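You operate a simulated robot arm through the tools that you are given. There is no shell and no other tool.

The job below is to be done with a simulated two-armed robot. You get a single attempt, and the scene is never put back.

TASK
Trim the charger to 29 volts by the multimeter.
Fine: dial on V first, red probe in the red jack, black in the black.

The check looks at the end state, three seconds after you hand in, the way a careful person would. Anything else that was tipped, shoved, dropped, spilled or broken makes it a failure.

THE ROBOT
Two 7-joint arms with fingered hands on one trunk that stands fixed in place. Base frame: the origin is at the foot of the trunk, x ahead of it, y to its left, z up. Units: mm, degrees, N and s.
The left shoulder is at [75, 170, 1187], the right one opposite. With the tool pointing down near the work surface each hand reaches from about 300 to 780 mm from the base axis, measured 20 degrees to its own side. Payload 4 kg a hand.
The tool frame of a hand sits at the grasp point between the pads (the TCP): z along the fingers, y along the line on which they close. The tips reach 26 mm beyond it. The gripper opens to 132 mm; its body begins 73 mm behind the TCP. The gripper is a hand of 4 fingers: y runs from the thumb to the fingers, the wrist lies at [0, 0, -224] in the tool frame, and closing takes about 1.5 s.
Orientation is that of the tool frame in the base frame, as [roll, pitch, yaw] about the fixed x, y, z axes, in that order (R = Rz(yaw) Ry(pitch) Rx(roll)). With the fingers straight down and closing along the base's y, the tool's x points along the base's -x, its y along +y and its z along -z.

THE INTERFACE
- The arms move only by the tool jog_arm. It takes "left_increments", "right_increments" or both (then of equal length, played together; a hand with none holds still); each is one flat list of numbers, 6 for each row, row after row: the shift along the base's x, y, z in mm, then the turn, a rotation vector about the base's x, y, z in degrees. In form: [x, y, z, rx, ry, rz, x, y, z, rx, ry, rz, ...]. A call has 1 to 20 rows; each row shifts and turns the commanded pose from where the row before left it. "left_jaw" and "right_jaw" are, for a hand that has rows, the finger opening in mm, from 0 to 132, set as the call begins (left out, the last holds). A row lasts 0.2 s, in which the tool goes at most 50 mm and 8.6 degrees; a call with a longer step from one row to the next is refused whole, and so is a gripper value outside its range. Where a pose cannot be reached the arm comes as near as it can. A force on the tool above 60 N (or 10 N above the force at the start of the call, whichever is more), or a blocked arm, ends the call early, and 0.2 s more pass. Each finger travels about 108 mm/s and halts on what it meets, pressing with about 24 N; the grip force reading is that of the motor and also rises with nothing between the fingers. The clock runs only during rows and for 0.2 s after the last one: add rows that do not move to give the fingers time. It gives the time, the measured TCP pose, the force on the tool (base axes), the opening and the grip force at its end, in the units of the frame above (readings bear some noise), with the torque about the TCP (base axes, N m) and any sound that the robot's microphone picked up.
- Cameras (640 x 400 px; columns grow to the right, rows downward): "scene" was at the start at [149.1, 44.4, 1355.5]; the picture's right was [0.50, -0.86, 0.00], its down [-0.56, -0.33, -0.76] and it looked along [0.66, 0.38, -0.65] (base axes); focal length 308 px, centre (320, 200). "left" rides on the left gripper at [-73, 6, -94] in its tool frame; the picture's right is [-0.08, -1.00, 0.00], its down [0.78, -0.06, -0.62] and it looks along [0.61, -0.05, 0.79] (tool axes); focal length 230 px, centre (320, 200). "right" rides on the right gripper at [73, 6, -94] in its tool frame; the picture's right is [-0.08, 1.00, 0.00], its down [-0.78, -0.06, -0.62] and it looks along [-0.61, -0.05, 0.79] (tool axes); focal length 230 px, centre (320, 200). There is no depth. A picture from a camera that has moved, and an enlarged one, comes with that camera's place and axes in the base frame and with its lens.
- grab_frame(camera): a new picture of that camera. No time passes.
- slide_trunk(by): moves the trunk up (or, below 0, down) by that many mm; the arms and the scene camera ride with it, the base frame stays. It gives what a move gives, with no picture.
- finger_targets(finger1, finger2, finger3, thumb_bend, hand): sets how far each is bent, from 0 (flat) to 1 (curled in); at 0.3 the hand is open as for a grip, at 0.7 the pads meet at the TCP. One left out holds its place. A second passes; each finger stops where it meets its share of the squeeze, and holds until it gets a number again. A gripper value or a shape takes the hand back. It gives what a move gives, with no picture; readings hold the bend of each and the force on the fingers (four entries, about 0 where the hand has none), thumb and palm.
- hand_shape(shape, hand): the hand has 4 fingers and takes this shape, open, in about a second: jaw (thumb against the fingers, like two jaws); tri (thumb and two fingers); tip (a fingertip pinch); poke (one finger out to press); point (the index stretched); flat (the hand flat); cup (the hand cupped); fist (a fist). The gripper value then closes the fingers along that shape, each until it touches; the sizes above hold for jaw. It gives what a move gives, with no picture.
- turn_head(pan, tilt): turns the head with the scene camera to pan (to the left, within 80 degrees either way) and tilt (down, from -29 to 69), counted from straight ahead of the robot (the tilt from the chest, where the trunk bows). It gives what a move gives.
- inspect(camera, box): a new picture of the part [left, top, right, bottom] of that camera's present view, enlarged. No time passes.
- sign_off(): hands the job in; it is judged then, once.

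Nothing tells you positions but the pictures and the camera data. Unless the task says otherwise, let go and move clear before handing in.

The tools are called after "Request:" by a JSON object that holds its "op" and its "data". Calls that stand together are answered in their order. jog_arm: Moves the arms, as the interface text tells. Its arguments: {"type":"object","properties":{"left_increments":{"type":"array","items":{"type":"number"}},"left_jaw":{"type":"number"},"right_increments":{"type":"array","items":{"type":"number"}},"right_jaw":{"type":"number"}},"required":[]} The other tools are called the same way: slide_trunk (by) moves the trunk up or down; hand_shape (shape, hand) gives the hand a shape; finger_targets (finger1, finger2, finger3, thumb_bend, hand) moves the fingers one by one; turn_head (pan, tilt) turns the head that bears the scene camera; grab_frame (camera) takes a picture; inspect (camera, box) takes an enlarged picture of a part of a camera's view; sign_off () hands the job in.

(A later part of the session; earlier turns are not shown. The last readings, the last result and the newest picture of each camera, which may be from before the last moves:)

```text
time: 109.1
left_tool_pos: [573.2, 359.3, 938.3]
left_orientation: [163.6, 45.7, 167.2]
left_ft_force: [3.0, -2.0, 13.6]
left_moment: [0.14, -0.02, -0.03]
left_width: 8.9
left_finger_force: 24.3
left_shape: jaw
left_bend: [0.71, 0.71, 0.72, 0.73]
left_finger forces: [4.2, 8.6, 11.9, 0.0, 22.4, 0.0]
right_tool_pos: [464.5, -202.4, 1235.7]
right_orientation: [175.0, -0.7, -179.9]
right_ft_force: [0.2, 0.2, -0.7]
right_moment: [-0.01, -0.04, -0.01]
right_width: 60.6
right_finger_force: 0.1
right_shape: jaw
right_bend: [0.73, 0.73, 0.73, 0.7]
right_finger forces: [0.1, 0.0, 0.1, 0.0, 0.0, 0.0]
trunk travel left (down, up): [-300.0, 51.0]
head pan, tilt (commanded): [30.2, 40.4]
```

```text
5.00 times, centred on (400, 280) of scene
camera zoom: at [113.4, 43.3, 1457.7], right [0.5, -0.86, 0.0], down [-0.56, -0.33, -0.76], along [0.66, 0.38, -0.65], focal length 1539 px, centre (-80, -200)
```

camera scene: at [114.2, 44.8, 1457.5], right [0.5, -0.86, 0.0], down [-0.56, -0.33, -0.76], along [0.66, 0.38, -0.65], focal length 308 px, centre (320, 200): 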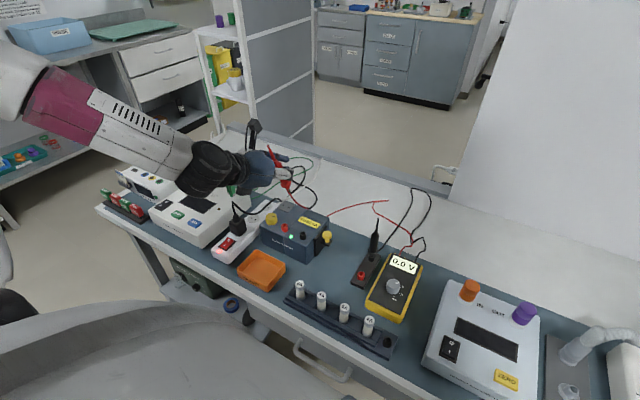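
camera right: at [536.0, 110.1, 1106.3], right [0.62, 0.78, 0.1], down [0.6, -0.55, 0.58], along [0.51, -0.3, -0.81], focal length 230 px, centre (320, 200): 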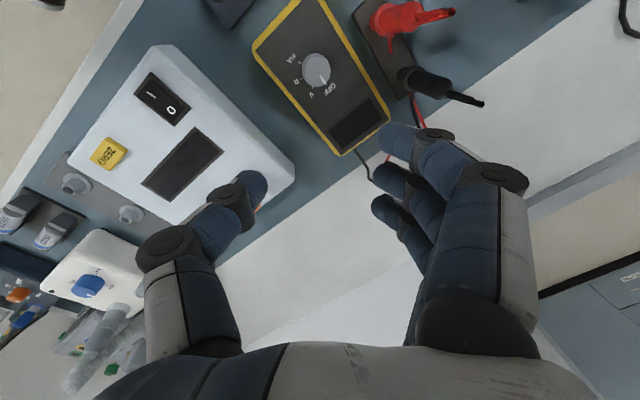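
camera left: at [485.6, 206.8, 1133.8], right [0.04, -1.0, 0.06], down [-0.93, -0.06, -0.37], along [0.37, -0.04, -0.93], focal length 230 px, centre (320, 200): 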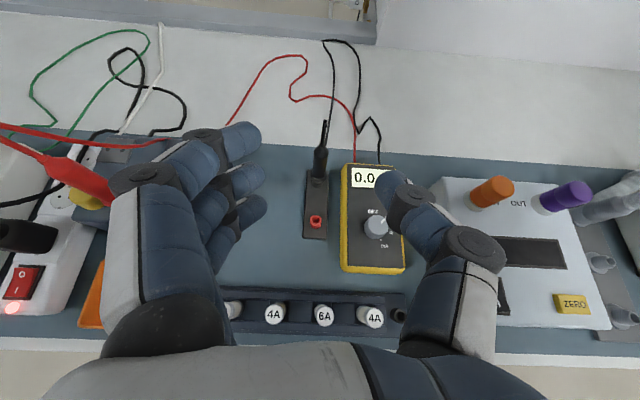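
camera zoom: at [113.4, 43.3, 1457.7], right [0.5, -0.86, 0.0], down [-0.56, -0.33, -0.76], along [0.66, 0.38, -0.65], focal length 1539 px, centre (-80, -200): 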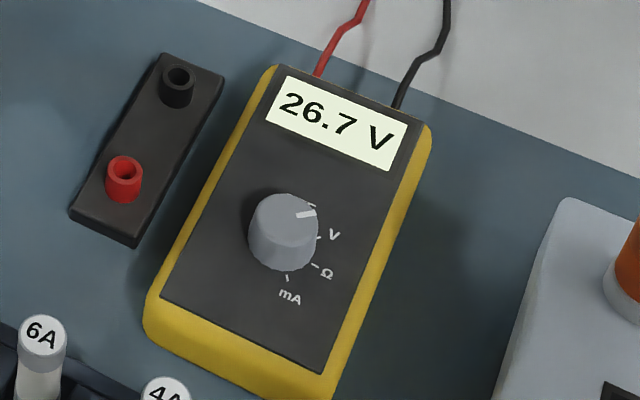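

The meter reads 26.7 V, so both probes are making contact. I'll ease the pressure and release the black probe with a small opening, since the red probe stands close by on the left.

Request:
{"op": "jog_arm", "data": {"left_increments": [0, 0, 1.5, 0, 0, 0, 0, 0, 0, 0, 0, 0]}}

Request:
{"op": "jog_arm", "data": {"left_increments": [0, 0, 0, 0, 0, 0, 0, 0, 0, 0, 0, 0, 0, 0, 0, 0, 0, 0, 0, 0, 0, 0, 0, 0], "left_jaw": 36}}

Request:
{"op": "grab_frame", "data": {"camera": "left"}}

Request:
{"op": "inspect", "data": {"camera": "scene", "box": [260, 150, 440, 290]}}

```text
time: 109.7
left_tool_pos: [573.2, 359.4, 938.7]
left_orientation: [163.7, 45.5, 167.1]
left_ft_force: [7.5, -4.2, 10.4]
left_moment: [0.05, -0.12, -0.11]
left_width: 8.9
left_finger_force: 24.1
left_shape: jaw
left_bend: [0.71, 0.71, 0.72, 0.72]
left_finger forces: [3.4, 8.9, 9.8, 0.1, 23.9, 0.0]
right_tool_pos: [465.5, -202.5, 1235.0]
right_orientation: [174.9, -0.6, -179.9]
right_ft_force: [0.1, -0.3, 0.0]
right_moment: [-0.01, 0.01, -0.02]
right_width: 60.8
right_finger_force: 0.0
right_shape: jaw
right_bend: [0.73, 0.73, 0.73, 0.7]
right_finger forces: [0.0, 0.1, 0.1, 0.0, 0.0, 0.1]
trunk travel left (down, up): [-300.0, 51.0]
head pan, tilt (commanded): [30.2, 40.4]
```

```text
time: 110.7
left_tool_pos: [572.5, 359.6, 938.2]
left_orientation: [163.8, 45.4, 167.3]
left_ft_force: [0.0, 0.1, 0.1]
left_moment: [-0.04, 0.0, -0.03]
left_width: 35.6
left_finger_force: 0.1
left_shape: jaw
left_bend: [0.73, 0.73, 0.74, 0.7]
left_finger forces: [0.0, 0.1, 0.1, 0.0, 0.0, 0.0]
right_tool_pos: [465.9, -201.0, 1235.7]
right_orientation: [174.9, -0.7, -179.9]
right_ft_force: [-0.6, 0.8, 0.9]
right_moment: [0.01, -0.03, 0.0]
right_width: 60.8
right_finger_force: 0.0
right_shape: jaw
right_bend: [0.73, 0.73, 0.73, 0.7]
right_finger forces: [0.1, 0.0, 0.1, 0.0, 0.0, 0.1]
trunk travel left (down, up): [-300.0, 51.0]
head pan, tilt (commanded): [30.2, 40.4]
```

```text
taken
camera left: at [553.3, 343.1, 1054.1], right [0.04, -0.99, -0.14], down [-0.99, -0.01, -0.16], along [0.15, 0.14, -0.98], focal length 230 px, centre (320, 200)
```

left: 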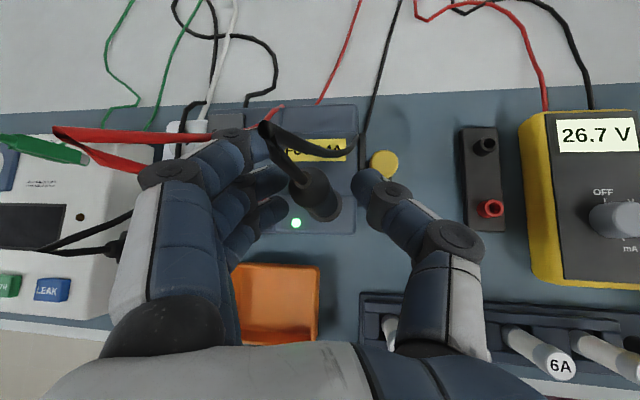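

```text
2.86 times, centred on (350, 220) of scene
camera zoom: at [114.4, 44.3, 1457.5], right [0.5, -0.86, 0.0], down [-0.56, -0.33, -0.76], along [0.66, 0.38, -0.65], focal length 879 px, centre (234, 143)
```

zoom: 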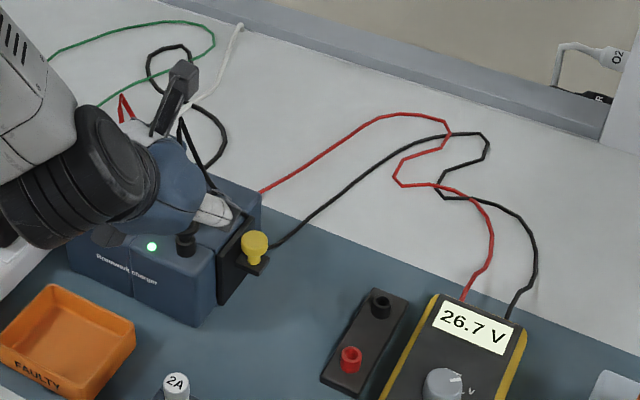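

The reading holds at 26.7 V after release. I'll withdraw along the finger axis.

Request:
{"op": "jog_arm", "data": {"left_increments": [-4.4, -0.7, 4, 0, 0, 0, -8.7, -1.5, 8.1, 0, 0, 0, -8.7, -1.5, 8.1, 0, 0, 0, -8.7, -1.5, 8.1, 0, 0, 0, -8.7, -1.5, 8.1, 0, 0, 0, -8.7, -1.5, 8.1, 0, 0, 0, -8.7, -1.5, 8.1, 0, 0, 0, -8.7, -1.5, 8.1, 0, 0, 0, -8.7, -1.5, 8.1, 0, 0, 0, -8.7, -1.5, 8.1, 0, 0, 0, 0, 0, 0, 0, 0, 0]}}

Request:
{"op": "grab_frame", "data": {"camera": "left"}}

Request:
{"op": "grab_frame", "data": {"camera": "scene"}}

```text
time: 113.1
left_tool_pos: [489.8, 346.7, 1014.0]
left_orientation: [163.8, 45.5, 167.4]
left_ft_force: [0.3, -0.6, 0.2]
left_moment: [0.02, -0.01, -0.01]
left_width: 35.8
left_finger_force: 0.1
left_shape: jaw
left_bend: [0.73, 0.73, 0.73, 0.7]
left_finger forces: [0.0, 0.1, 0.0, 0.1, 0.1, 0.1]
right_tool_pos: [466.1, -201.5, 1236.1]
right_orientation: [174.9, -0.7, -179.9]
right_ft_force: [0.6, -0.4, -0.7]
right_moment: [-0.03, -0.01, 0.03]
right_width: 60.8
right_finger_force: 0.0
right_shape: jaw
right_bend: [0.73, 0.73, 0.73, 0.7]
right_finger forces: [0.0, 0.0, 0.0, 0.0, 0.0, 0.0]
trunk travel left (down, up): [-300.0, 51.0]
head pan, tilt (commanded): [30.2, 40.4]
```

```text
taken
camera left: at [470.5, 329.0, 1130.1], right [0.04, -0.99, -0.14], down [-0.99, -0.01, -0.16], along [0.15, 0.14, -0.98], focal length 230 px, centre (320, 200)
```

left: 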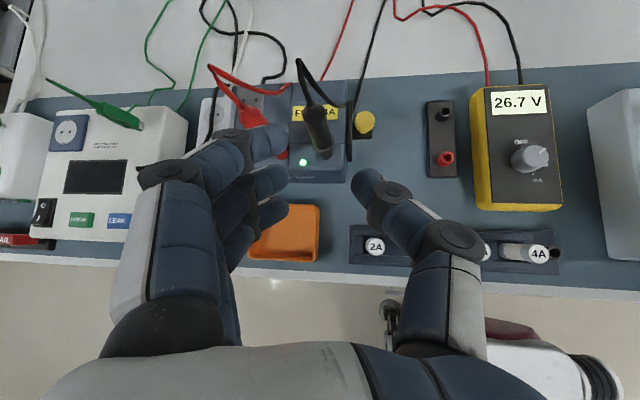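

```text
taken
camera scene: at [114.8, 44.4, 1457.4], right [0.5, -0.86, 0.0], down [-0.56, -0.33, -0.76], along [0.66, 0.38, -0.65], focal length 308 px, centre (320, 200)
```

scene: 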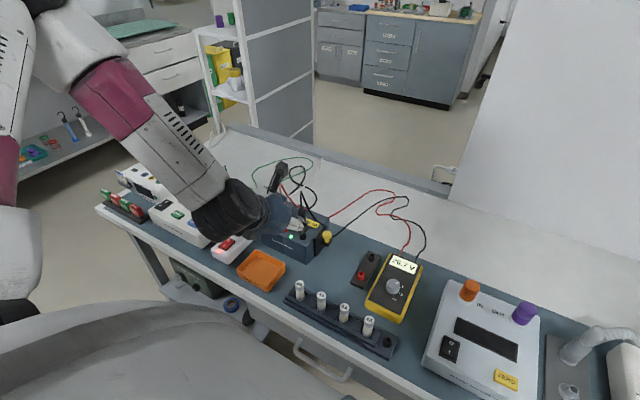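

Both probes are standing and the meter shows 26.7 V. Next is the yellow trim knob, about 37 mm left of the red probe. I'll bring the hand up to a tool-down pose and view the knob from above before planning a slim two-digit pinch from the back-left side.

Request:
{"op": "jog_arm", "data": {"left_increments": [-5, 5, 12, -3, -0.5, 0, -5, 8, 12, -2.7, -4.2, 0, -5, 10, 12, -2.7, -4.2, 0, 0, 10, 10, -2.8, -4.1, 0, 0, 10, 8, 0, 7.5, 0, 0, 10, 8, 0, 7.5, 0, 0, 10, 8, 0, 7.5, 0, 0, 10, 8, 0, 7.5, 0, 0, 10, 6, 0, 7.5, 0, 0, 10, 6, 0, 7.5, 0, 0, 10, 6, 0, 7.5, 0, 0, 10, 4, 0, 7.5, 0, 0, 5, 0, 0, 0, 0, 0, 0, 0, 0, 0, 0]}}

Request:
{"op": "grab_frame", "data": {"camera": "left"}}

Request:
{"op": "inspect", "data": {"camera": "scene", "box": [220, 150, 360, 270]}}

```text
time: 116.1
left_tool_pos: [474.9, 466.7, 1114.2]
left_orientation: [179.7, -0.3, 179.9]
left_ft_force: [0.0, 0.3, -0.4]
left_moment: [0.01, -0.01, 0.01]
left_width: 35.6
left_finger_force: 0.1
left_shape: jaw
left_bend: [0.73, 0.73, 0.73, 0.7]
left_finger forces: [0.0, 0.0, 0.0, 0.1, 0.1, 0.0]
right_tool_pos: [466.2, -202.0, 1237.1]
right_orientation: [175.0, -0.9, -179.9]
right_ft_force: [1.1, -0.7, 0.5]
right_moment: [0.01, 0.03, 0.0]
right_width: 60.5
right_finger_force: 0.0
right_shape: jaw
right_bend: [0.73, 0.73, 0.73, 0.7]
right_finger forces: [0.0, 0.0, 0.1, 0.0, 0.0, 0.0]
trunk travel left (down, up): [-300.0, 51.0]
head pan, tilt (commanded): [30.2, 40.4]
```

```text
taken
camera left: at [547.6, 471.9, 1206.8], right [0.08, -1.0, 0.0], down [-0.78, -0.06, 0.62], along [-0.62, -0.04, -0.78], focal length 230 px, centre (320, 200)
```

left: 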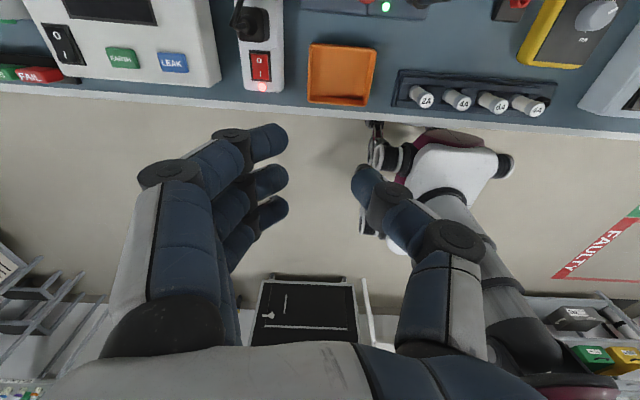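

```text
3.33 times, centred on (290, 210) of scene
camera zoom: at [115.0, 44.3, 1457.4], right [0.5, -0.86, 0.0], down [-0.56, -0.33, -0.76], along [0.66, 0.38, -0.65], focal length 1026 px, centre (420, 167)
```

zoom: 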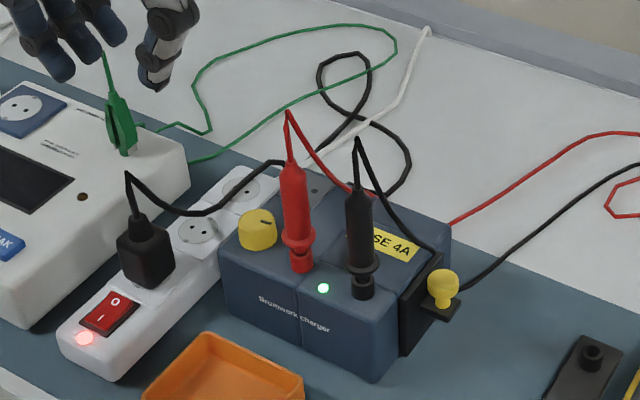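

Request:
{"op": "inspect", "data": {"camera": "scene", "box": [260, 200, 310, 240]}}

Request:
{"op": "inspect", "data": {"camera": "scene", "box": [370, 245, 430, 300]}}

```text
10.00 times, centred on (285, 220) of scene
camera zoom: at [115.0, 44.3, 1457.4], right [0.5, -0.86, 0.0], down [-0.56, -0.33, -0.76], along [0.66, 0.38, -0.65], focal length 3078 px, centre (670, 0)
```

zoom: 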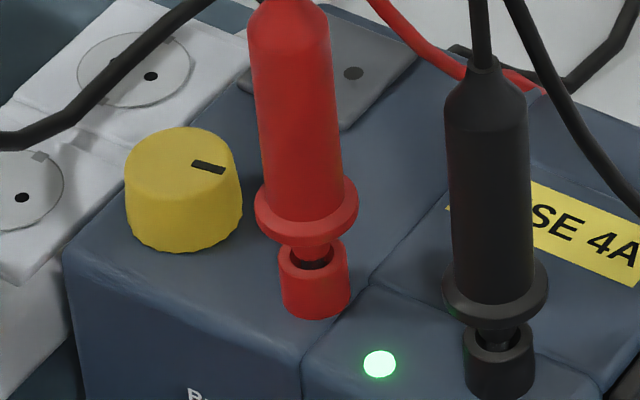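

```text
7.27 times, centred on (400, 272) of scene
camera zoom: at [115.0, 44.3, 1457.4], right [0.5, -0.86, 0.0], down [-0.56, -0.33, -0.76], along [0.66, 0.38, -0.65], focal length 2238 px, centre (-262, -327)
```

zoom: 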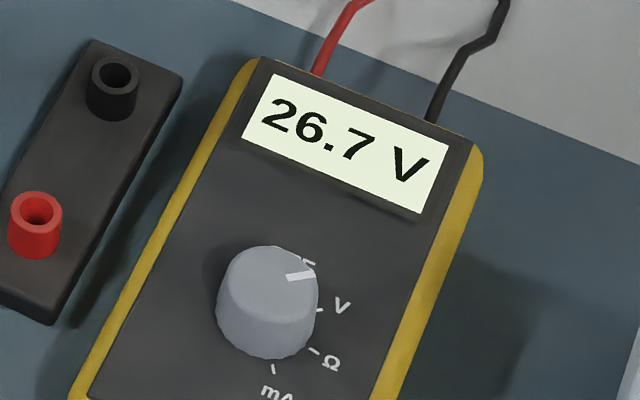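

The close-up shows the knob top at about (582, 470, 869), roughly 19 mm tall and 45 mm from the red probe. I'll try a slim pinch shape in the air: outer fingers curled in, with the middle finger and thumb open.

Request:
{"op": "finger_targets", "data": {"hand": "left", "finger1": 1.0, "finger2": 0.52, "finger3": 1.0, "thumb_bend": 0.52}}

Request:
{"op": "grab_frame", "data": {"camera": "left"}}

Request:
{"op": "inspect", "data": {"camera": "scene", "box": [130, 80, 290, 220]}}

```text
time: 117.1
left_tool_pos: [475.8, 467.2, 1113.5]
left_orientation: [179.8, -0.2, 179.9]
left_ft_force: [-0.1, 0.0, -0.5]
left_moment: [0.0, 0.01, 0.02]
left_width: 46.4
left_finger_force: 0.0
left_shape: fingers
left_bend: [1.0, 0.52, 1.0, 0.52]
left_finger forces: [0.0, 0.1, 0.0, 0.1, 0.0, 0.0]
right_tool_pos: [466.0, -200.9, 1235.5]
right_orientation: [174.9, -0.7, -179.9]
right_ft_force: [-0.6, -1.0, -0.3]
right_moment: [-0.03, -0.01, 0.05]
right_width: 61.0
right_finger_force: 0.2
right_shape: jaw
right_bend: [0.73, 0.73, 0.73, 0.7]
right_finger forces: [0.1, 0.1, 0.0, 0.1, 0.0, 0.0]
trunk travel left (down, up): [-300.0, 51.0]
head pan, tilt (commanded): [30.2, 40.4]
```

```text
taken
camera left: at [547.1, 472.0, 1207.0], right [0.08, -1.0, 0.0], down [-0.78, -0.06, 0.62], along [-0.62, -0.04, -0.79], focal length 230 px, centre (320, 200)
```

left: 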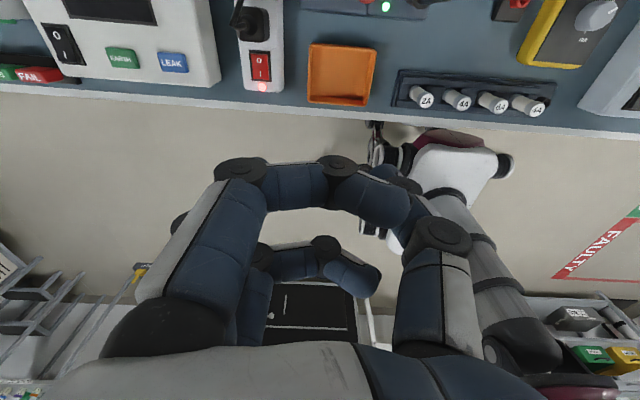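

```text
2.86 times, centred on (210, 150) of scene
camera zoom: at [114.5, 44.5, 1457.5], right [0.5, -0.86, 0.0], down [-0.56, -0.33, -0.76], along [0.66, 0.38, -0.65], focal length 879 px, centre (634, 343)
```

zoom: 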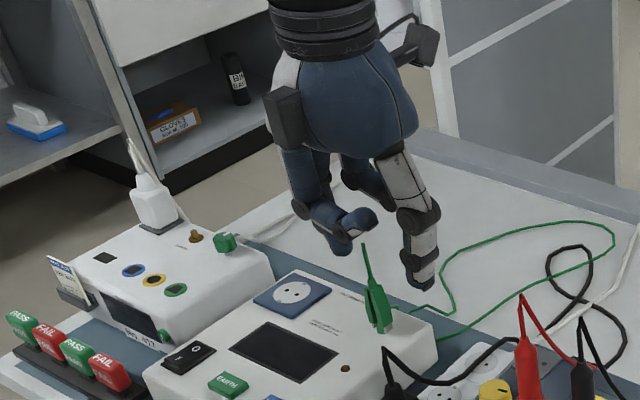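

Request:
{"op": "inspect", "data": {"camera": "scene", "box": [190, 95, 250, 190]}}

Request:
{"op": "inspect", "data": {"camera": "left", "box": [120, 130, 520, 330]}}

```text
4.21 times, centred on (220, 142) of scene
camera zoom: at [114.5, 44.5, 1457.5], right [0.5, -0.86, 0.0], down [-0.56, -0.33, -0.76], along [0.66, 0.38, -0.65], focal length 1296 px, centre (741, 442)
```

zoom: 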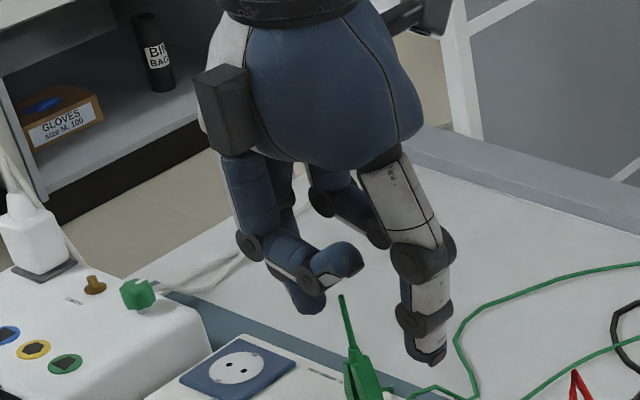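

```text
1.60 times, centred on (320, 230) of left
camera zoom: at [547.1, 472.0, 1207.0], right [0.08, -1.0, 0.0], down [-0.78, -0.06, 0.62], along [-0.62, -0.04, -0.79], focal length 368 px, centre (320, 152)
```

zoom: 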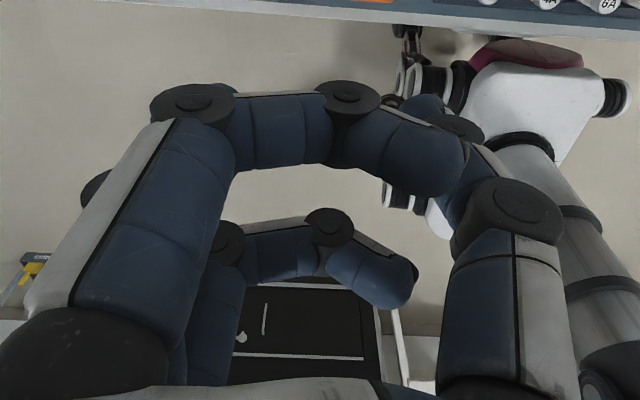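

The curled outer fingers sit about level with the TCP plane, which clears the knob and probe when the hand leans back-left by about 35°. That pose needs more sideways reach, so I'll raise the hand and then lower the trunk by 150 mm.

Request:
{"op": "jog_arm", "data": {"left_increments": [0, 0, 25, 0, 0, 0, 0, 0, 25, 0, 0, 0, 0, 0, 25, 0, 0, 0, 0, 0, 0, 0, 0, 0]}}

Request:
{"op": "slide_trunk", "data": {"by": -150}}

Request:
{"op": "grab_frame", "data": {"camera": "scene"}}

```text
time: 118.1
left_tool_pos: [474.4, 464.3, 1188.8]
left_orientation: [179.7, -0.3, 179.9]
left_ft_force: [-0.1, 0.2, -0.4]
left_moment: [-0.01, 0.0, 0.01]
left_width: 46.3
left_finger_force: 0.0
left_shape: fingers
left_bend: [1.0, 0.52, 1.0, 0.52]
left_finger forces: [0.0, 0.1, 0.1, 0.0, 0.0, 0.0]
right_tool_pos: [467.7, -201.4, 1236.1]
right_orientation: [175.0, -0.6, -179.9]
right_ft_force: [0.7, -0.9, -0.1]
right_moment: [0.02, 0.02, 0.02]
right_width: 60.6
right_finger_force: 0.1
right_shape: jaw
right_bend: [0.73, 0.73, 0.73, 0.7]
right_finger forces: [0.1, 0.1, 0.1, 0.0, 0.1, 0.1]
trunk travel left (down, up): [-300.0, 51.0]
head pan, tilt (commanded): [30.2, 40.4]
```

```text
time: 119.9
left_tool_pos: [474.5, 463.8, 1040.9]
left_orientation: [179.8, -0.1, 179.9]
left_ft_force: [-1.0, 0.7, -0.1]
left_moment: [0.04, -0.03, 0.0]
left_width: 46.1
left_finger_force: 0.1
left_shape: fingers
left_bend: [1.0, 0.52, 1.0, 0.52]
left_finger forces: [0.1, 0.0, 0.0, 0.0, 0.0, 0.1]
right_tool_pos: [464.9, -201.0, 1086.9]
right_orientation: [175.0, -0.5, -179.9]
right_ft_force: [-0.4, -0.3, 0.5]
right_moment: [0.0, -0.05, 0.02]
right_width: 60.8
right_finger_force: 0.1
right_shape: jaw
right_bend: [0.73, 0.73, 0.73, 0.7]
right_finger forces: [0.0, 0.0, 0.0, 0.0, 0.1, 0.0]
trunk travel left (down, up): [-150.0, 201.0]
head pan, tilt (commanded): [30.2, 40.4]
```

```text
taken
camera scene: at [187.9, 44.1, 1303.6], right [0.5, -0.86, 0.0], down [-0.56, -0.33, -0.76], along [0.66, 0.38, -0.65], focal length 308 px, centre (320, 200)
```

scene: 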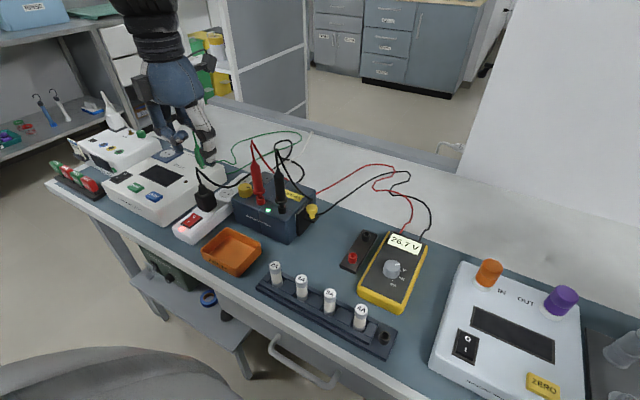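

I need the positions of the green probe and other tall items left of the knob before I swing the hand over there.

Request:
{"op": "inspect", "data": {"camera": "scene", "box": [160, 120, 330, 250]}}

Request:
{"op": "grab_frame", "data": {"camera": "left"}}

```text
3.08 times, centred on (245, 185) of scene
camera zoom: at [187.9, 44.1, 1303.6], right [0.5, -0.86, 0.0], down [-0.56, -0.33, -0.76], along [0.66, 0.38, -0.65], focal length 947 px, centre (551, 246)
```

zoom: 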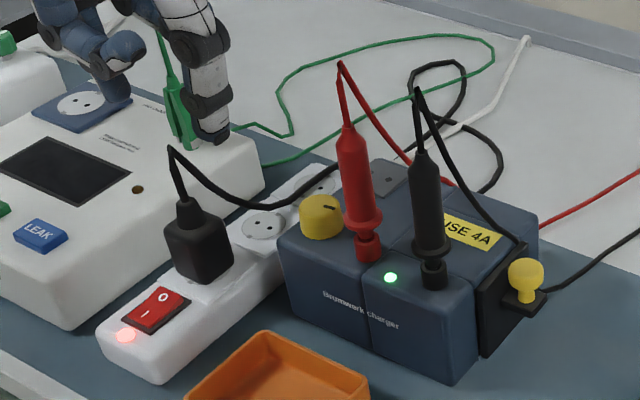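

```text
taken
camera left: at [546.3, 469.4, 1134.5], right [0.08, -1.0, 0.0], down [-0.78, -0.06, 0.62], along [-0.62, -0.04, -0.79], focal length 230 px, centre (320, 200)
```

left: 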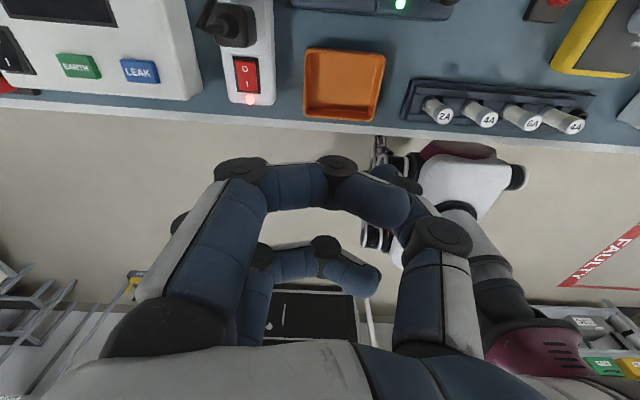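

Request:
{"op": "inspect", "data": {"camera": "scene", "box": [225, 165, 275, 205]}}

```text
10.00 times, centred on (250, 185) of scene
camera zoom: at [187.9, 44.1, 1303.6], right [0.5, -0.86, 0.0], down [-0.56, -0.33, -0.76], along [0.66, 0.38, -0.65], focal length 3078 px, centre (1020, 350)
```

zoom: 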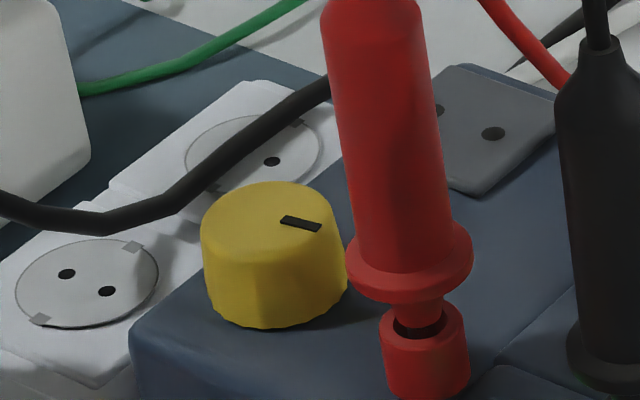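

The knob top works out near (581, 470, 870). I'll turn the hand so the pinch line runs roughly along x (yaw 110°), move to a standoff up and left of the knob, and lean the hand 30° to the left so it clears the red probe.

Request:
{"op": "jog_arm", "data": {"left_increments": [9.5, 6.2, -1, 0, 0, -7.8, 9.5, 6.2, -1, 0, 0, -7.8, 9.5, 6.2, -1, 0, 0, -7.8, 9.5, 6.2, -1, 0, 0, -7.8, 9.5, 6.2, -1, 0, 0, -7.8, 9.5, 6.2, -1, 0, 0, -7.8, 9.5, 6.2, -1, 0, 0, -7.8, 9.5, 6.2, -1, 0, 0, -7.8, 9.5, 6.2, -1, 0, 0, -7.6, 0, 0, 0, 0, 0, 0]}}

Request:
{"op": "jog_arm", "data": {"left_increments": [0, 0, 0, -7.05, -2.57, 0, 0, 0, 0, -7.05, -2.57, 0, 0, 0, 0, -7.05, -2.57, 0, 0, 0, 0, -7.05, -2.57, 0, 0, 0, 0, 0, 0, 0]}}

Request:
{"op": "grab_frame", "data": {"camera": "left"}}

Request:
{"op": "grab_frame", "data": {"camera": "scene"}}

```text
time: 122.1
left_tool_pos: [560.2, 520.7, 1029.7]
left_orientation: [179.8, -0.3, 109.8]
left_ft_force: [-0.8, -0.9, 0.3]
left_moment: [0.01, 0.01, -0.01]
left_width: 46.1
left_finger_force: 0.0
left_shape: fingers
left_bend: [1.0, 0.52, 1.0, 0.52]
left_finger forces: [0.0, 0.0, 0.0, 0.0, 0.1, 0.0]
right_tool_pos: [465.1, -201.7, 1085.7]
right_orientation: [174.9, -0.7, -179.9]
right_ft_force: [0.3, -0.5, -0.2]
right_moment: [0.0, 0.02, 0.03]
right_width: 60.7
right_finger_force: 0.0
right_shape: jaw
right_bend: [0.73, 0.73, 0.73, 0.7]
right_finger forces: [0.0, 0.0, 0.0, 0.1, 0.0, 0.0]
trunk travel left (down, up): [-150.0, 201.0]
head pan, tilt (commanded): [30.2, 40.4]
```

```text
time: 123.3
left_tool_pos: [560.0, 519.0, 1029.6]
left_orientation: [179.7, 29.9, 109.9]
left_ft_force: [-0.4, 0.2, 0.3]
left_moment: [0.01, 0.0, 0.0]
left_width: 46.3
left_finger_force: 0.1
left_shape: fingers
left_bend: [1.0, 0.52, 1.0, 0.52]
left_finger forces: [0.0, 0.1, 0.0, 0.1, 0.0, 0.0]
right_tool_pos: [466.3, -202.0, 1085.5]
right_orientation: [174.8, -0.7, -179.9]
right_ft_force: [-0.1, 0.3, 0.5]
right_moment: [-0.01, 0.01, 0.01]
right_width: 60.6
right_finger_force: 0.0
right_shape: jaw
right_bend: [0.73, 0.73, 0.73, 0.7]
right_finger forces: [0.0, 0.0, 0.0, 0.1, 0.1, 0.0]
trunk travel left (down, up): [-150.0, 201.0]
head pan, tilt (commanded): [30.2, 40.4]
```

```text
taken
camera left: at [569.2, 505.3, 1147.8], right [-0.91, -0.4, 0.03], down [-0.4, 0.91, 0.14], along [-0.09, 0.12, -0.99], focal length 230 px, centre (320, 200)
```

left: 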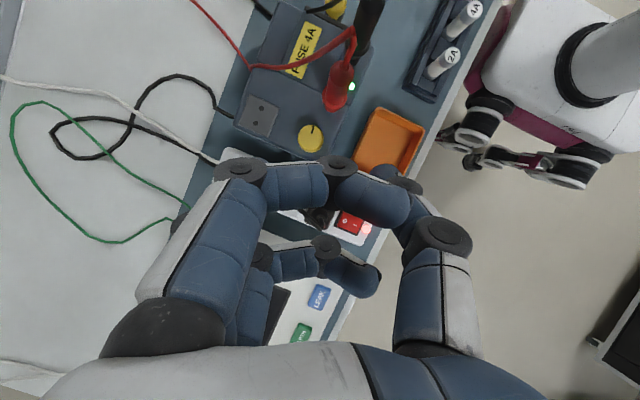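

```text
taken
camera scene: at [188.9, 44.1, 1303.2], right [0.5, -0.86, 0.0], down [-0.56, -0.33, -0.76], along [0.66, 0.38, -0.65], focal length 308 px, centre (320, 200)
```

scene: 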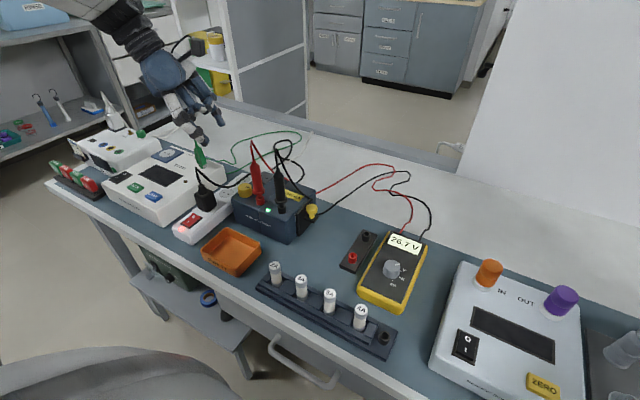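

Request:
{"op": "inspect", "data": {"camera": "left", "box": [270, 60, 370, 160]}}

```text
4.00 times, centred on (320, 110) of left
camera zoom: at [569.2, 505.3, 1147.8], right [-0.91, -0.4, 0.03], down [-0.4, 0.91, 0.14], along [-0.09, 0.12, -0.99], focal length 920 px, centre (320, 560)
```

zoom: 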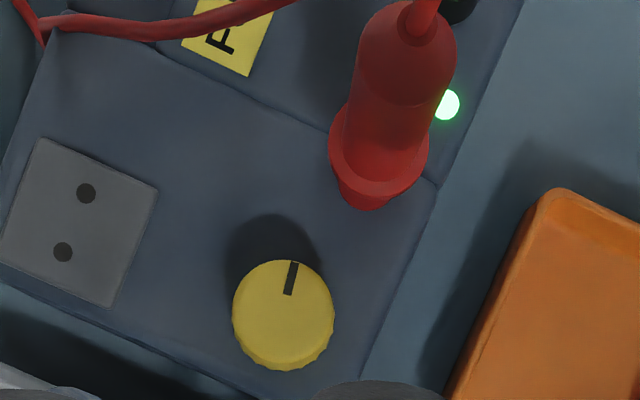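

From directly above, the knob is at (584, 473) with its pointer at about −80°. I'll drop to a standoff about 75 mm back along the finger axis and check.

Request:
{"op": "jog_arm", "data": {"left_increments": [1.5, 0, -16, 0, 0, 0, 1.5, 0, -16, 0, 0, 0, 1.5, 0, -16, 0, 0, 0, 1.5, 0, -16, 0, 0, 0, 1, -1, -14, 0, 0, 0, 0, 0, 0, 0, 0, 0]}}

Request:
{"op": "grab_frame", "data": {"camera": "left"}}

Request:
{"op": "inspect", "data": {"camera": "scene", "box": [150, 90, 330, 230]}}

```text
time: 124.7
left_tool_pos: [568.0, 519.6, 954.2]
left_orientation: [179.7, 29.8, 109.9]
left_ft_force: [0.0, 0.2, -0.2]
left_moment: [0.04, 0.02, -0.01]
left_width: 46.3
left_finger_force: 0.0
left_shape: fingers
left_bend: [1.0, 0.52, 1.0, 0.52]
left_finger forces: [0.0, 0.0, 0.0, 0.1, 0.1, 0.0]
right_tool_pos: [466.4, -201.3, 1085.0]
right_orientation: [175.0, -0.7, -179.9]
right_ft_force: [0.2, -0.6, 0.5]
right_moment: [-0.02, -0.06, 0.01]
right_width: 60.8
right_finger_force: 0.1
right_shape: jaw
right_bend: [0.73, 0.73, 0.73, 0.7]
right_finger forces: [0.0, 0.0, 0.1, 0.0, 0.0, 0.0]
trunk travel left (down, up): [-150.0, 201.0]
head pan, tilt (commanded): [30.2, 40.4]
```

```text
taken
camera left: at [578.3, 505.0, 1070.5], right [-0.91, -0.4, 0.03], down [-0.4, 0.91, 0.14], along [-0.09, 0.12, -0.99], focal length 230 px, centre (320, 200)
```

left: 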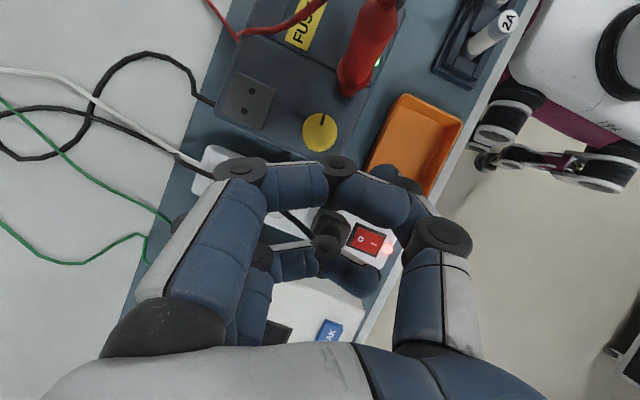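

```text
2.86 times, centred on (240, 160) of scene
camera zoom: at [188.9, 44.4, 1303.2], right [0.5, -0.86, 0.0], down [-0.56, -0.33, -0.76], along [0.66, 0.38, -0.65], focal length 879 px, centre (549, 314)
```

zoom: 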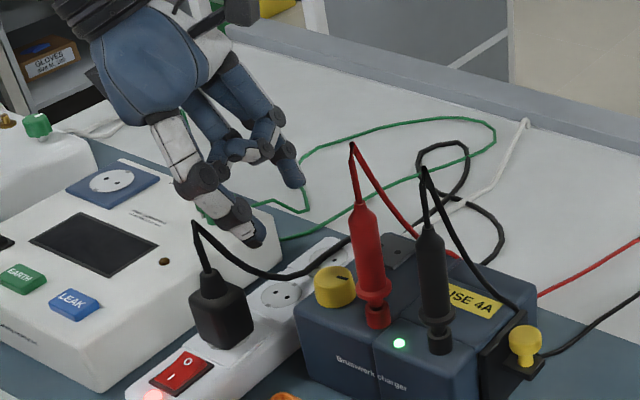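

Request:
{"op": "jog_arm", "data": {"left_increments": [1.9, -5.6, -10.2, 0, 0, 0, 1.9, -5.6, -10.2, 0, 0, 0, 1.9, -5.6, -10.2, 0, 0, 0, 1.5, -4.5, -8.2, 0, 0, 0, 0, 0, 0, 0, 0, 0]}}

Request:
{"op": "grab_frame", "data": {"camera": "left"}}

Request:
{"op": "inspect", "data": {"camera": "scene", "box": [190, 110, 310, 220]}}

```text
time: 125.9
left_tool_pos: [574.7, 498.3, 912.8]
left_orientation: [179.7, 29.9, 109.9]
left_ft_force: [-0.7, 0.5, -0.8]
left_moment: [-0.02, 0.01, 0.0]
left_width: 46.1
left_finger_force: 0.1
left_shape: fingers
left_bend: [1.0, 0.52, 1.0, 0.52]
left_finger forces: [0.1, 0.0, 0.1, 0.0, 0.1, 0.1]
right_tool_pos: [466.5, -202.2, 1086.0]
right_orientation: [174.8, -0.6, -179.9]
right_ft_force: [0.2, -0.8, -0.2]
right_moment: [0.03, 0.01, -0.01]
right_width: 60.6
right_finger_force: 0.1
right_shape: jaw
right_bend: [0.73, 0.73, 0.73, 0.7]
right_finger forces: [0.1, 0.1, 0.0, 0.0, 0.0, 0.0]
trunk travel left (down, up): [-150.0, 201.0]
head pan, tilt (commanded): [30.2, 40.4]
```

```text
taken
camera left: at [584.8, 484.6, 1030.4], right [-0.91, -0.4, 0.03], down [-0.4, 0.91, 0.14], along [-0.09, 0.12, -0.99], focal length 230 px, centre (320, 200)
```

left: 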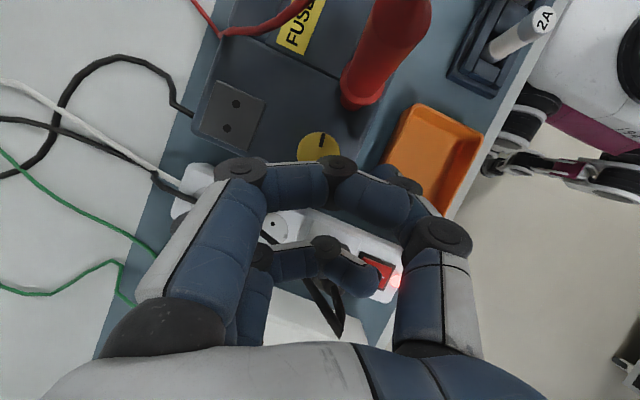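

```text
3.64 times, centred on (250, 165) of scene
camera zoom: at [189.0, 44.4, 1303.2], right [0.5, -0.86, 0.0], down [-0.56, -0.33, -0.76], along [0.66, 0.38, -0.65], focal length 1119 px, centre (574, 327)
```

zoom: 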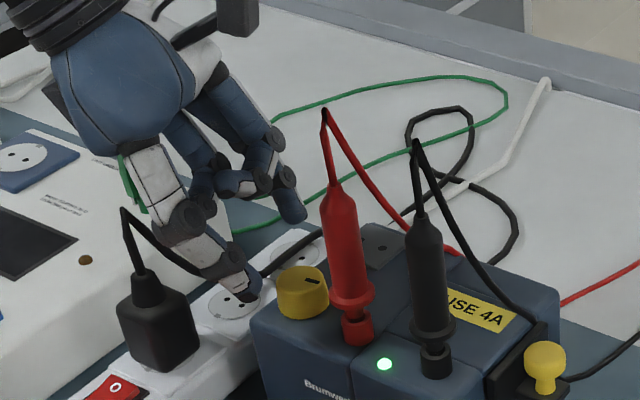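

Request:
{"op": "jog_arm", "data": {"left_increments": [1.5, -3.9, -7.2, 0, 0, 0, 1.5, -3.9, -7.2, 0, 0, 0, 1.0, -3.2, -6, 0, 0, 0, 0, 0, 0, 0, 0, 0]}}

Request:
{"op": "grab_frame", "data": {"camera": "left"}}

Request:
{"op": "inspect", "data": {"camera": "scene", "box": [215, 135, 295, 215]}}

```text
time: 126.9
left_tool_pos: [578.1, 485.7, 893.2]
left_orientation: [179.9, 29.8, 109.8]
left_ft_force: [-0.6, -1.0, -0.1]
left_moment: [-0.01, -0.01, 0.0]
left_width: 46.1
left_finger_force: 0.1
left_shape: fingers
left_bend: [1.0, 0.52, 1.0, 0.52]
left_finger forces: [0.0, 0.0, 0.0, 0.0, 0.0, 0.0]
right_tool_pos: [465.8, -202.8, 1085.4]
right_orientation: [174.9, -0.7, -179.9]
right_ft_force: [0.5, 0.8, -0.4]
right_moment: [-0.01, -0.03, 0.03]
right_width: 61.0
right_finger_force: 0.2
right_shape: jaw
right_bend: [0.73, 0.73, 0.73, 0.7]
right_finger forces: [0.1, 0.1, 0.0, 0.0, 0.0, 0.0]
trunk travel left (down, up): [-150.0, 201.0]
head pan, tilt (commanded): [30.2, 40.4]
```

```text
taken
camera left: at [587.7, 472.4, 1010.2], right [-0.91, -0.4, 0.04], down [-0.4, 0.91, 0.14], along [-0.09, 0.12, -0.99], focal length 230 px, centre (320, 200)
```

left: 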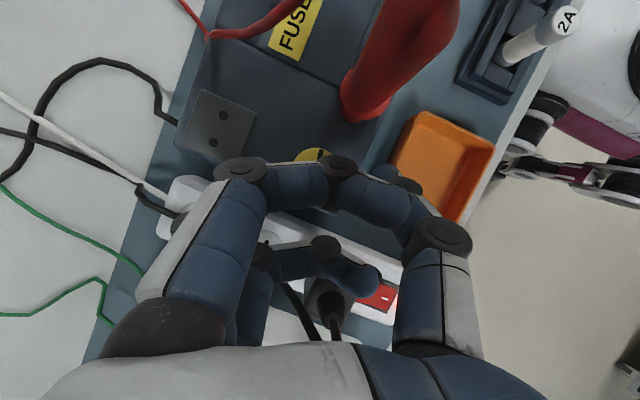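

```text
5.00 times, centred on (255, 175) of scene
camera zoom: at [189.0, 44.4, 1303.2], right [0.5, -0.86, 0.0], down [-0.56, -0.33, -0.76], along [0.66, 0.38, -0.65], focal length 1539 px, centre (645, 325)
```

zoom: 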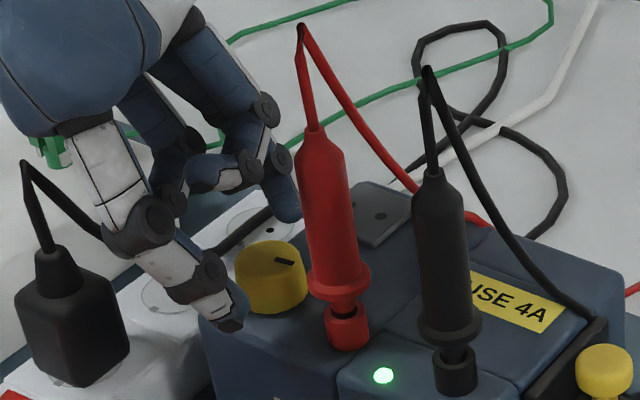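

The thumb is on the near side and the middle finger on the far side of the knob, both clear. I'll lower the last 16 mm.

Request:
{"op": "jog_arm", "data": {"left_increments": [1, -1.6, -5.4, 0, 0, 0, 1, -1.6, -5.4, 0, 0, 0, 0.8, -1.6, -5.0, 0, 0, 0, 0, 0, 0, 0, 0, 0]}}

Request:
{"op": "inspect", "data": {"camera": "scene", "box": [215, 135, 295, 215]}}

Request:
{"op": "inspect", "data": {"camera": "scene", "box": [225, 165, 275, 205]}}

```text
time: 127.9
left_tool_pos: [582.3, 482.8, 877.4]
left_orientation: [179.7, 29.8, 109.9]
left_ft_force: [-0.4, 0.3, -0.1]
left_moment: [0.0, -0.02, 0.01]
left_width: 46.6
left_finger_force: 0.0
left_shape: fingers
left_bend: [1.0, 0.52, 1.0, 0.52]
left_finger forces: [0.0, 0.1, 0.0, 0.1, 0.1, 0.2]
right_tool_pos: [465.8, -202.5, 1085.2]
right_orientation: [174.8, -0.8, 180.0]
right_ft_force: [-0.2, -0.1, -0.2]
right_moment: [0.02, 0.03, 0.01]
right_width: 60.8
right_finger_force: 0.1
right_shape: jaw
right_bend: [0.73, 0.73, 0.73, 0.7]
right_finger forces: [0.1, 0.1, 0.0, 0.0, 0.0, 0.0]
trunk travel left (down, up): [-150.0, 201.0]
head pan, tilt (commanded): [30.2, 40.4]
```

```text
5.00 times, centred on (255, 175) of scene
camera zoom: at [189.0, 44.4, 1303.2], right [0.5, -0.86, 0.0], down [-0.56, -0.33, -0.76], along [0.66, 0.38, -0.65], focal length 1539 px, centre (645, 325)
```

zoom: 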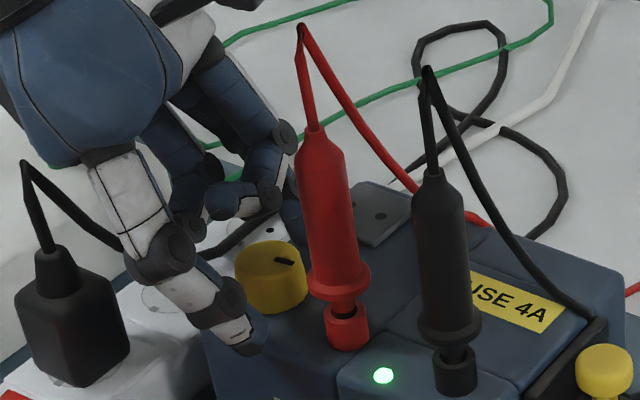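

```text
10.00 times, centred on (250, 185) of scene
camera zoom: at [189.0, 44.4, 1303.2], right [0.5, -0.86, 0.0], down [-0.56, -0.33, -0.76], along [0.66, 0.38, -0.65], focal length 3078 px, centre (1020, 350)
```

zoom: 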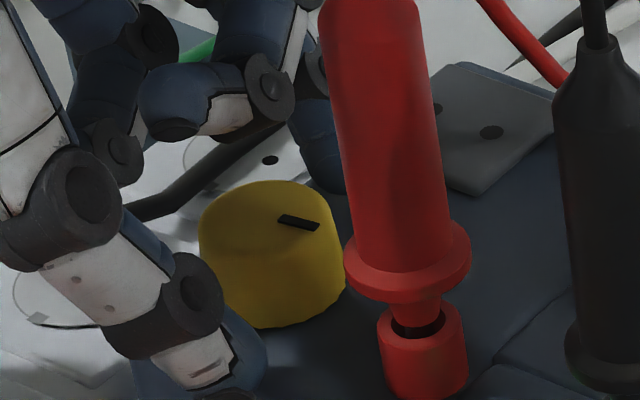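

Everything is clear around the fingers. Now I'll close the middle finger and thumb on the knob.

Request:
{"op": "finger_targets", "data": {"hand": "left", "finger2": 0.72, "thumb_bend": 0.72}}

Request:
{"op": "inspect", "data": {"camera": "scene", "box": [225, 165, 275, 205]}}

Request:
{"op": "inspect", "data": {"camera": "scene", "box": [370, 220, 430, 300]}}

```text
time: 128.9
left_tool_pos: [581.4, 481.0, 876.9]
left_orientation: [179.7, 29.8, 109.9]
left_ft_force: [-4.1, -3.9, -3.1]
left_moment: [-0.01, -0.01, -0.04]
left_width: 40.6
left_finger_force: 9.4
left_shape: fingers
left_bend: [1.0, 0.62, 1.0, 0.66]
left_finger forces: [0.0, 6.9, 0.0, 0.0, 11.6, 0.0]
right_tool_pos: [465.5, -202.3, 1086.3]
right_orientation: [174.9, -0.7, -180.0]
right_ft_force: [-0.5, 0.4, -0.2]
right_moment: [-0.01, -0.01, -0.02]
right_width: 60.5
right_finger_force: 0.0
right_shape: jaw
right_bend: [0.73, 0.73, 0.73, 0.7]
right_finger forces: [0.0, 0.0, 0.0, 0.1, 0.0, 0.0]
trunk travel left (down, up): [-150.0, 201.0]
head pan, tilt (commanded): [30.2, 40.4]
```

```text
10.00 times, centred on (250, 185) of scene
camera zoom: at [189.0, 44.2, 1303.2], right [0.5, -0.86, 0.0], down [-0.56, -0.33, -0.76], along [0.66, 0.38, -0.65], focal length 3078 px, centre (1020, 350)
```

zoom: 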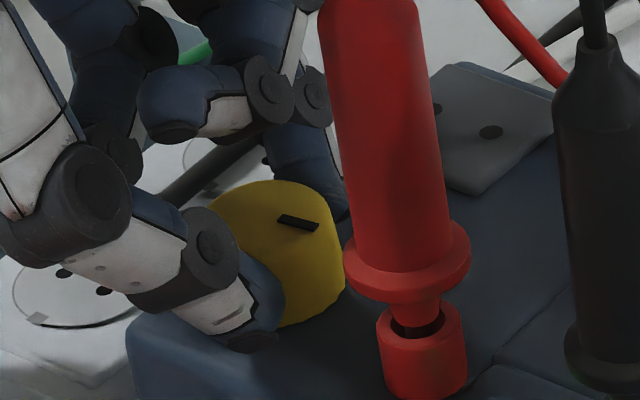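

```text
5.00 times, centred on (400, 260) of scene
camera zoom: at [189.0, 44.2, 1303.2], right [0.5, -0.86, 0.0], down [-0.56, -0.33, -0.76], along [0.66, 0.38, -0.65], focal length 1539 px, centre (-80, -100)
```

zoom: 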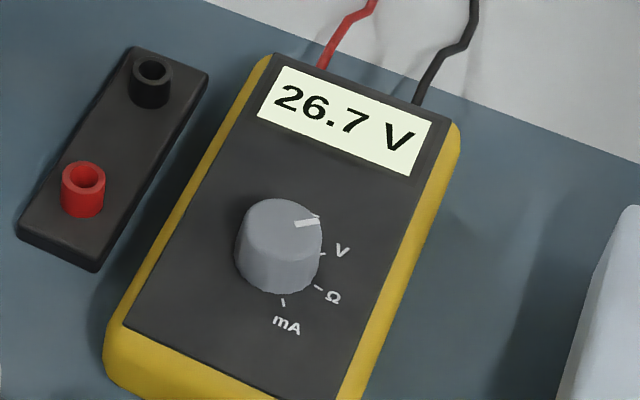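

Both digits hold the knob (7 N and 12 N). I'll turn it 10° clockwise about the knob's own axis and read the meter.

Request:
{"op": "jog_arm", "data": {"left_increments": [0.75, 0.2, 0, 0, 0, -5, 0.77, 0.13, 0, 0, 0, -5, 0, 0, 0, 0, 0, 0, 0, 0, 0, 0, 0, 0]}}

Request:
{"op": "inspect", "data": {"camera": "scene", "box": [225, 165, 275, 205]}}

Request:
{"op": "inspect", "data": {"camera": "scene", "box": [370, 220, 430, 300]}}

```text
time: 129.9
left_tool_pos: [581.8, 482.4, 877.3]
left_orientation: [179.7, 29.9, 99.9]
left_ft_force: [-4.8, -2.1, -2.5]
left_moment: [-0.01, 0.04, -0.02]
left_width: 40.2
left_finger_force: 9.4
left_shape: fingers
left_bend: [1.0, 0.62, 1.0, 0.66]
left_finger forces: [0.0, 7.0, 0.0, 0.0, 11.6, 0.0]
right_tool_pos: [466.0, -201.2, 1086.1]
right_orientation: [174.9, -0.7, -179.9]
right_ft_force: [-0.1, 0.6, 0.5]
right_moment: [0.02, -0.02, -0.01]
right_width: 60.6
right_finger_force: 0.1
right_shape: jaw
right_bend: [0.73, 0.73, 0.73, 0.7]
right_finger forces: [0.0, 0.1, 0.0, 0.1, 0.1, 0.0]
trunk travel left (down, up): [-150.0, 201.0]
head pan, tilt (commanded): [30.2, 40.4]
```

```text
10.00 times, centred on (250, 185) of scene
camera zoom: at [188.8, 44.4, 1303.2], right [0.5, -0.86, 0.0], down [-0.56, -0.33, -0.76], along [0.66, 0.38, -0.65], focal length 3078 px, centre (1020, 350)
```

zoom: 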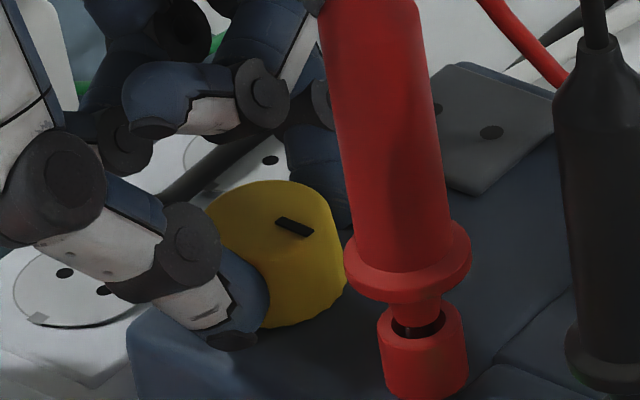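

```text
5.00 times, centred on (400, 260) of scene
camera zoom: at [188.8, 44.4, 1303.2], right [0.5, -0.86, 0.0], down [-0.56, -0.33, -0.76], along [0.66, 0.38, -0.65], focal length 1539 px, centre (-80, -100)
```

zoom: 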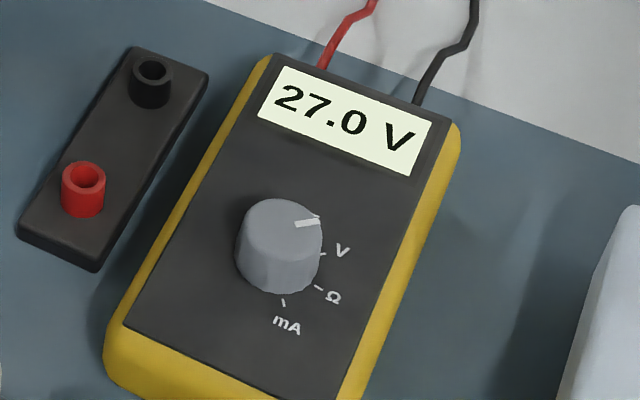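

10° clockwise gave +0.3 V, so about 67° more is needed. I'll continue clockwise by another 20° and watch clearance.

Request:
{"op": "jog_arm", "data": {"left_increments": [0.78, 0.06, 0, 0, 0, -5, 0.78, 0, 0, 0, 0, -5, 0.78, -0.08, 0, 0, 0, -5, 0.77, -0.14, 0, 0, 0, -5, 0, 0, 0, 0, 0, 0, 0, 0, 0, 0, 0, 0]}}

Request:
{"op": "inspect", "data": {"camera": "scene", "box": [215, 135, 295, 215]}}

Request:
{"op": "inspect", "data": {"camera": "scene", "box": [370, 220, 430, 300]}}

```text
time: 131.3
left_tool_pos: [586.7, 481.9, 877.4]
left_orientation: [179.7, 29.9, 79.9]
left_ft_force: [-6.2, 0.4, -5.3]
left_moment: [0.08, 0.06, -0.04]
left_width: 40.9
left_finger_force: 9.7
left_shape: fingers
left_bend: [1.0, 0.62, 1.0, 0.66]
left_finger forces: [0.0, 5.9, 0.0, 0.0, 12.6, 0.0]
right_tool_pos: [464.9, -201.4, 1086.3]
right_orientation: [175.0, -0.7, -179.9]
right_ft_force: [0.6, 0.5, 0.8]
right_moment: [0.01, 0.01, 0.02]
right_width: 60.8
right_finger_force: 0.0
right_shape: jaw
right_bend: [0.73, 0.73, 0.73, 0.7]
right_finger forces: [0.0, 0.0, 0.1, 0.0, 0.0, 0.1]
trunk travel left (down, up): [-150.0, 201.0]
head pan, tilt (commanded): [30.2, 40.4]
```

```text
5.00 times, centred on (255, 175) of scene
camera zoom: at [188.8, 44.8, 1303.2], right [0.5, -0.86, 0.0], down [-0.56, -0.33, -0.76], along [0.66, 0.38, -0.65], focal length 1539 px, centre (645, 325)
```

zoom: 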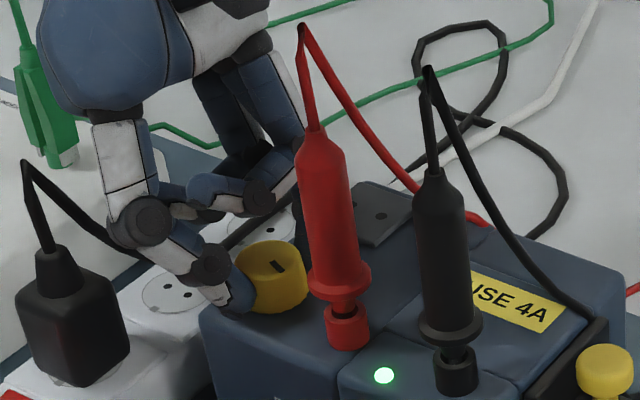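

```text
5.00 times, centred on (400, 260) of scene
camera zoom: at [188.8, 44.8, 1303.2], right [0.5, -0.86, 0.0], down [-0.56, -0.33, -0.76], along [0.66, 0.38, -0.65], focal length 1539 px, centre (-80, -100)
```

zoom: 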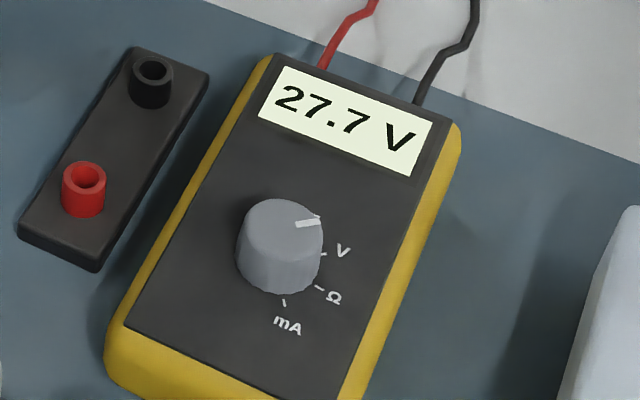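

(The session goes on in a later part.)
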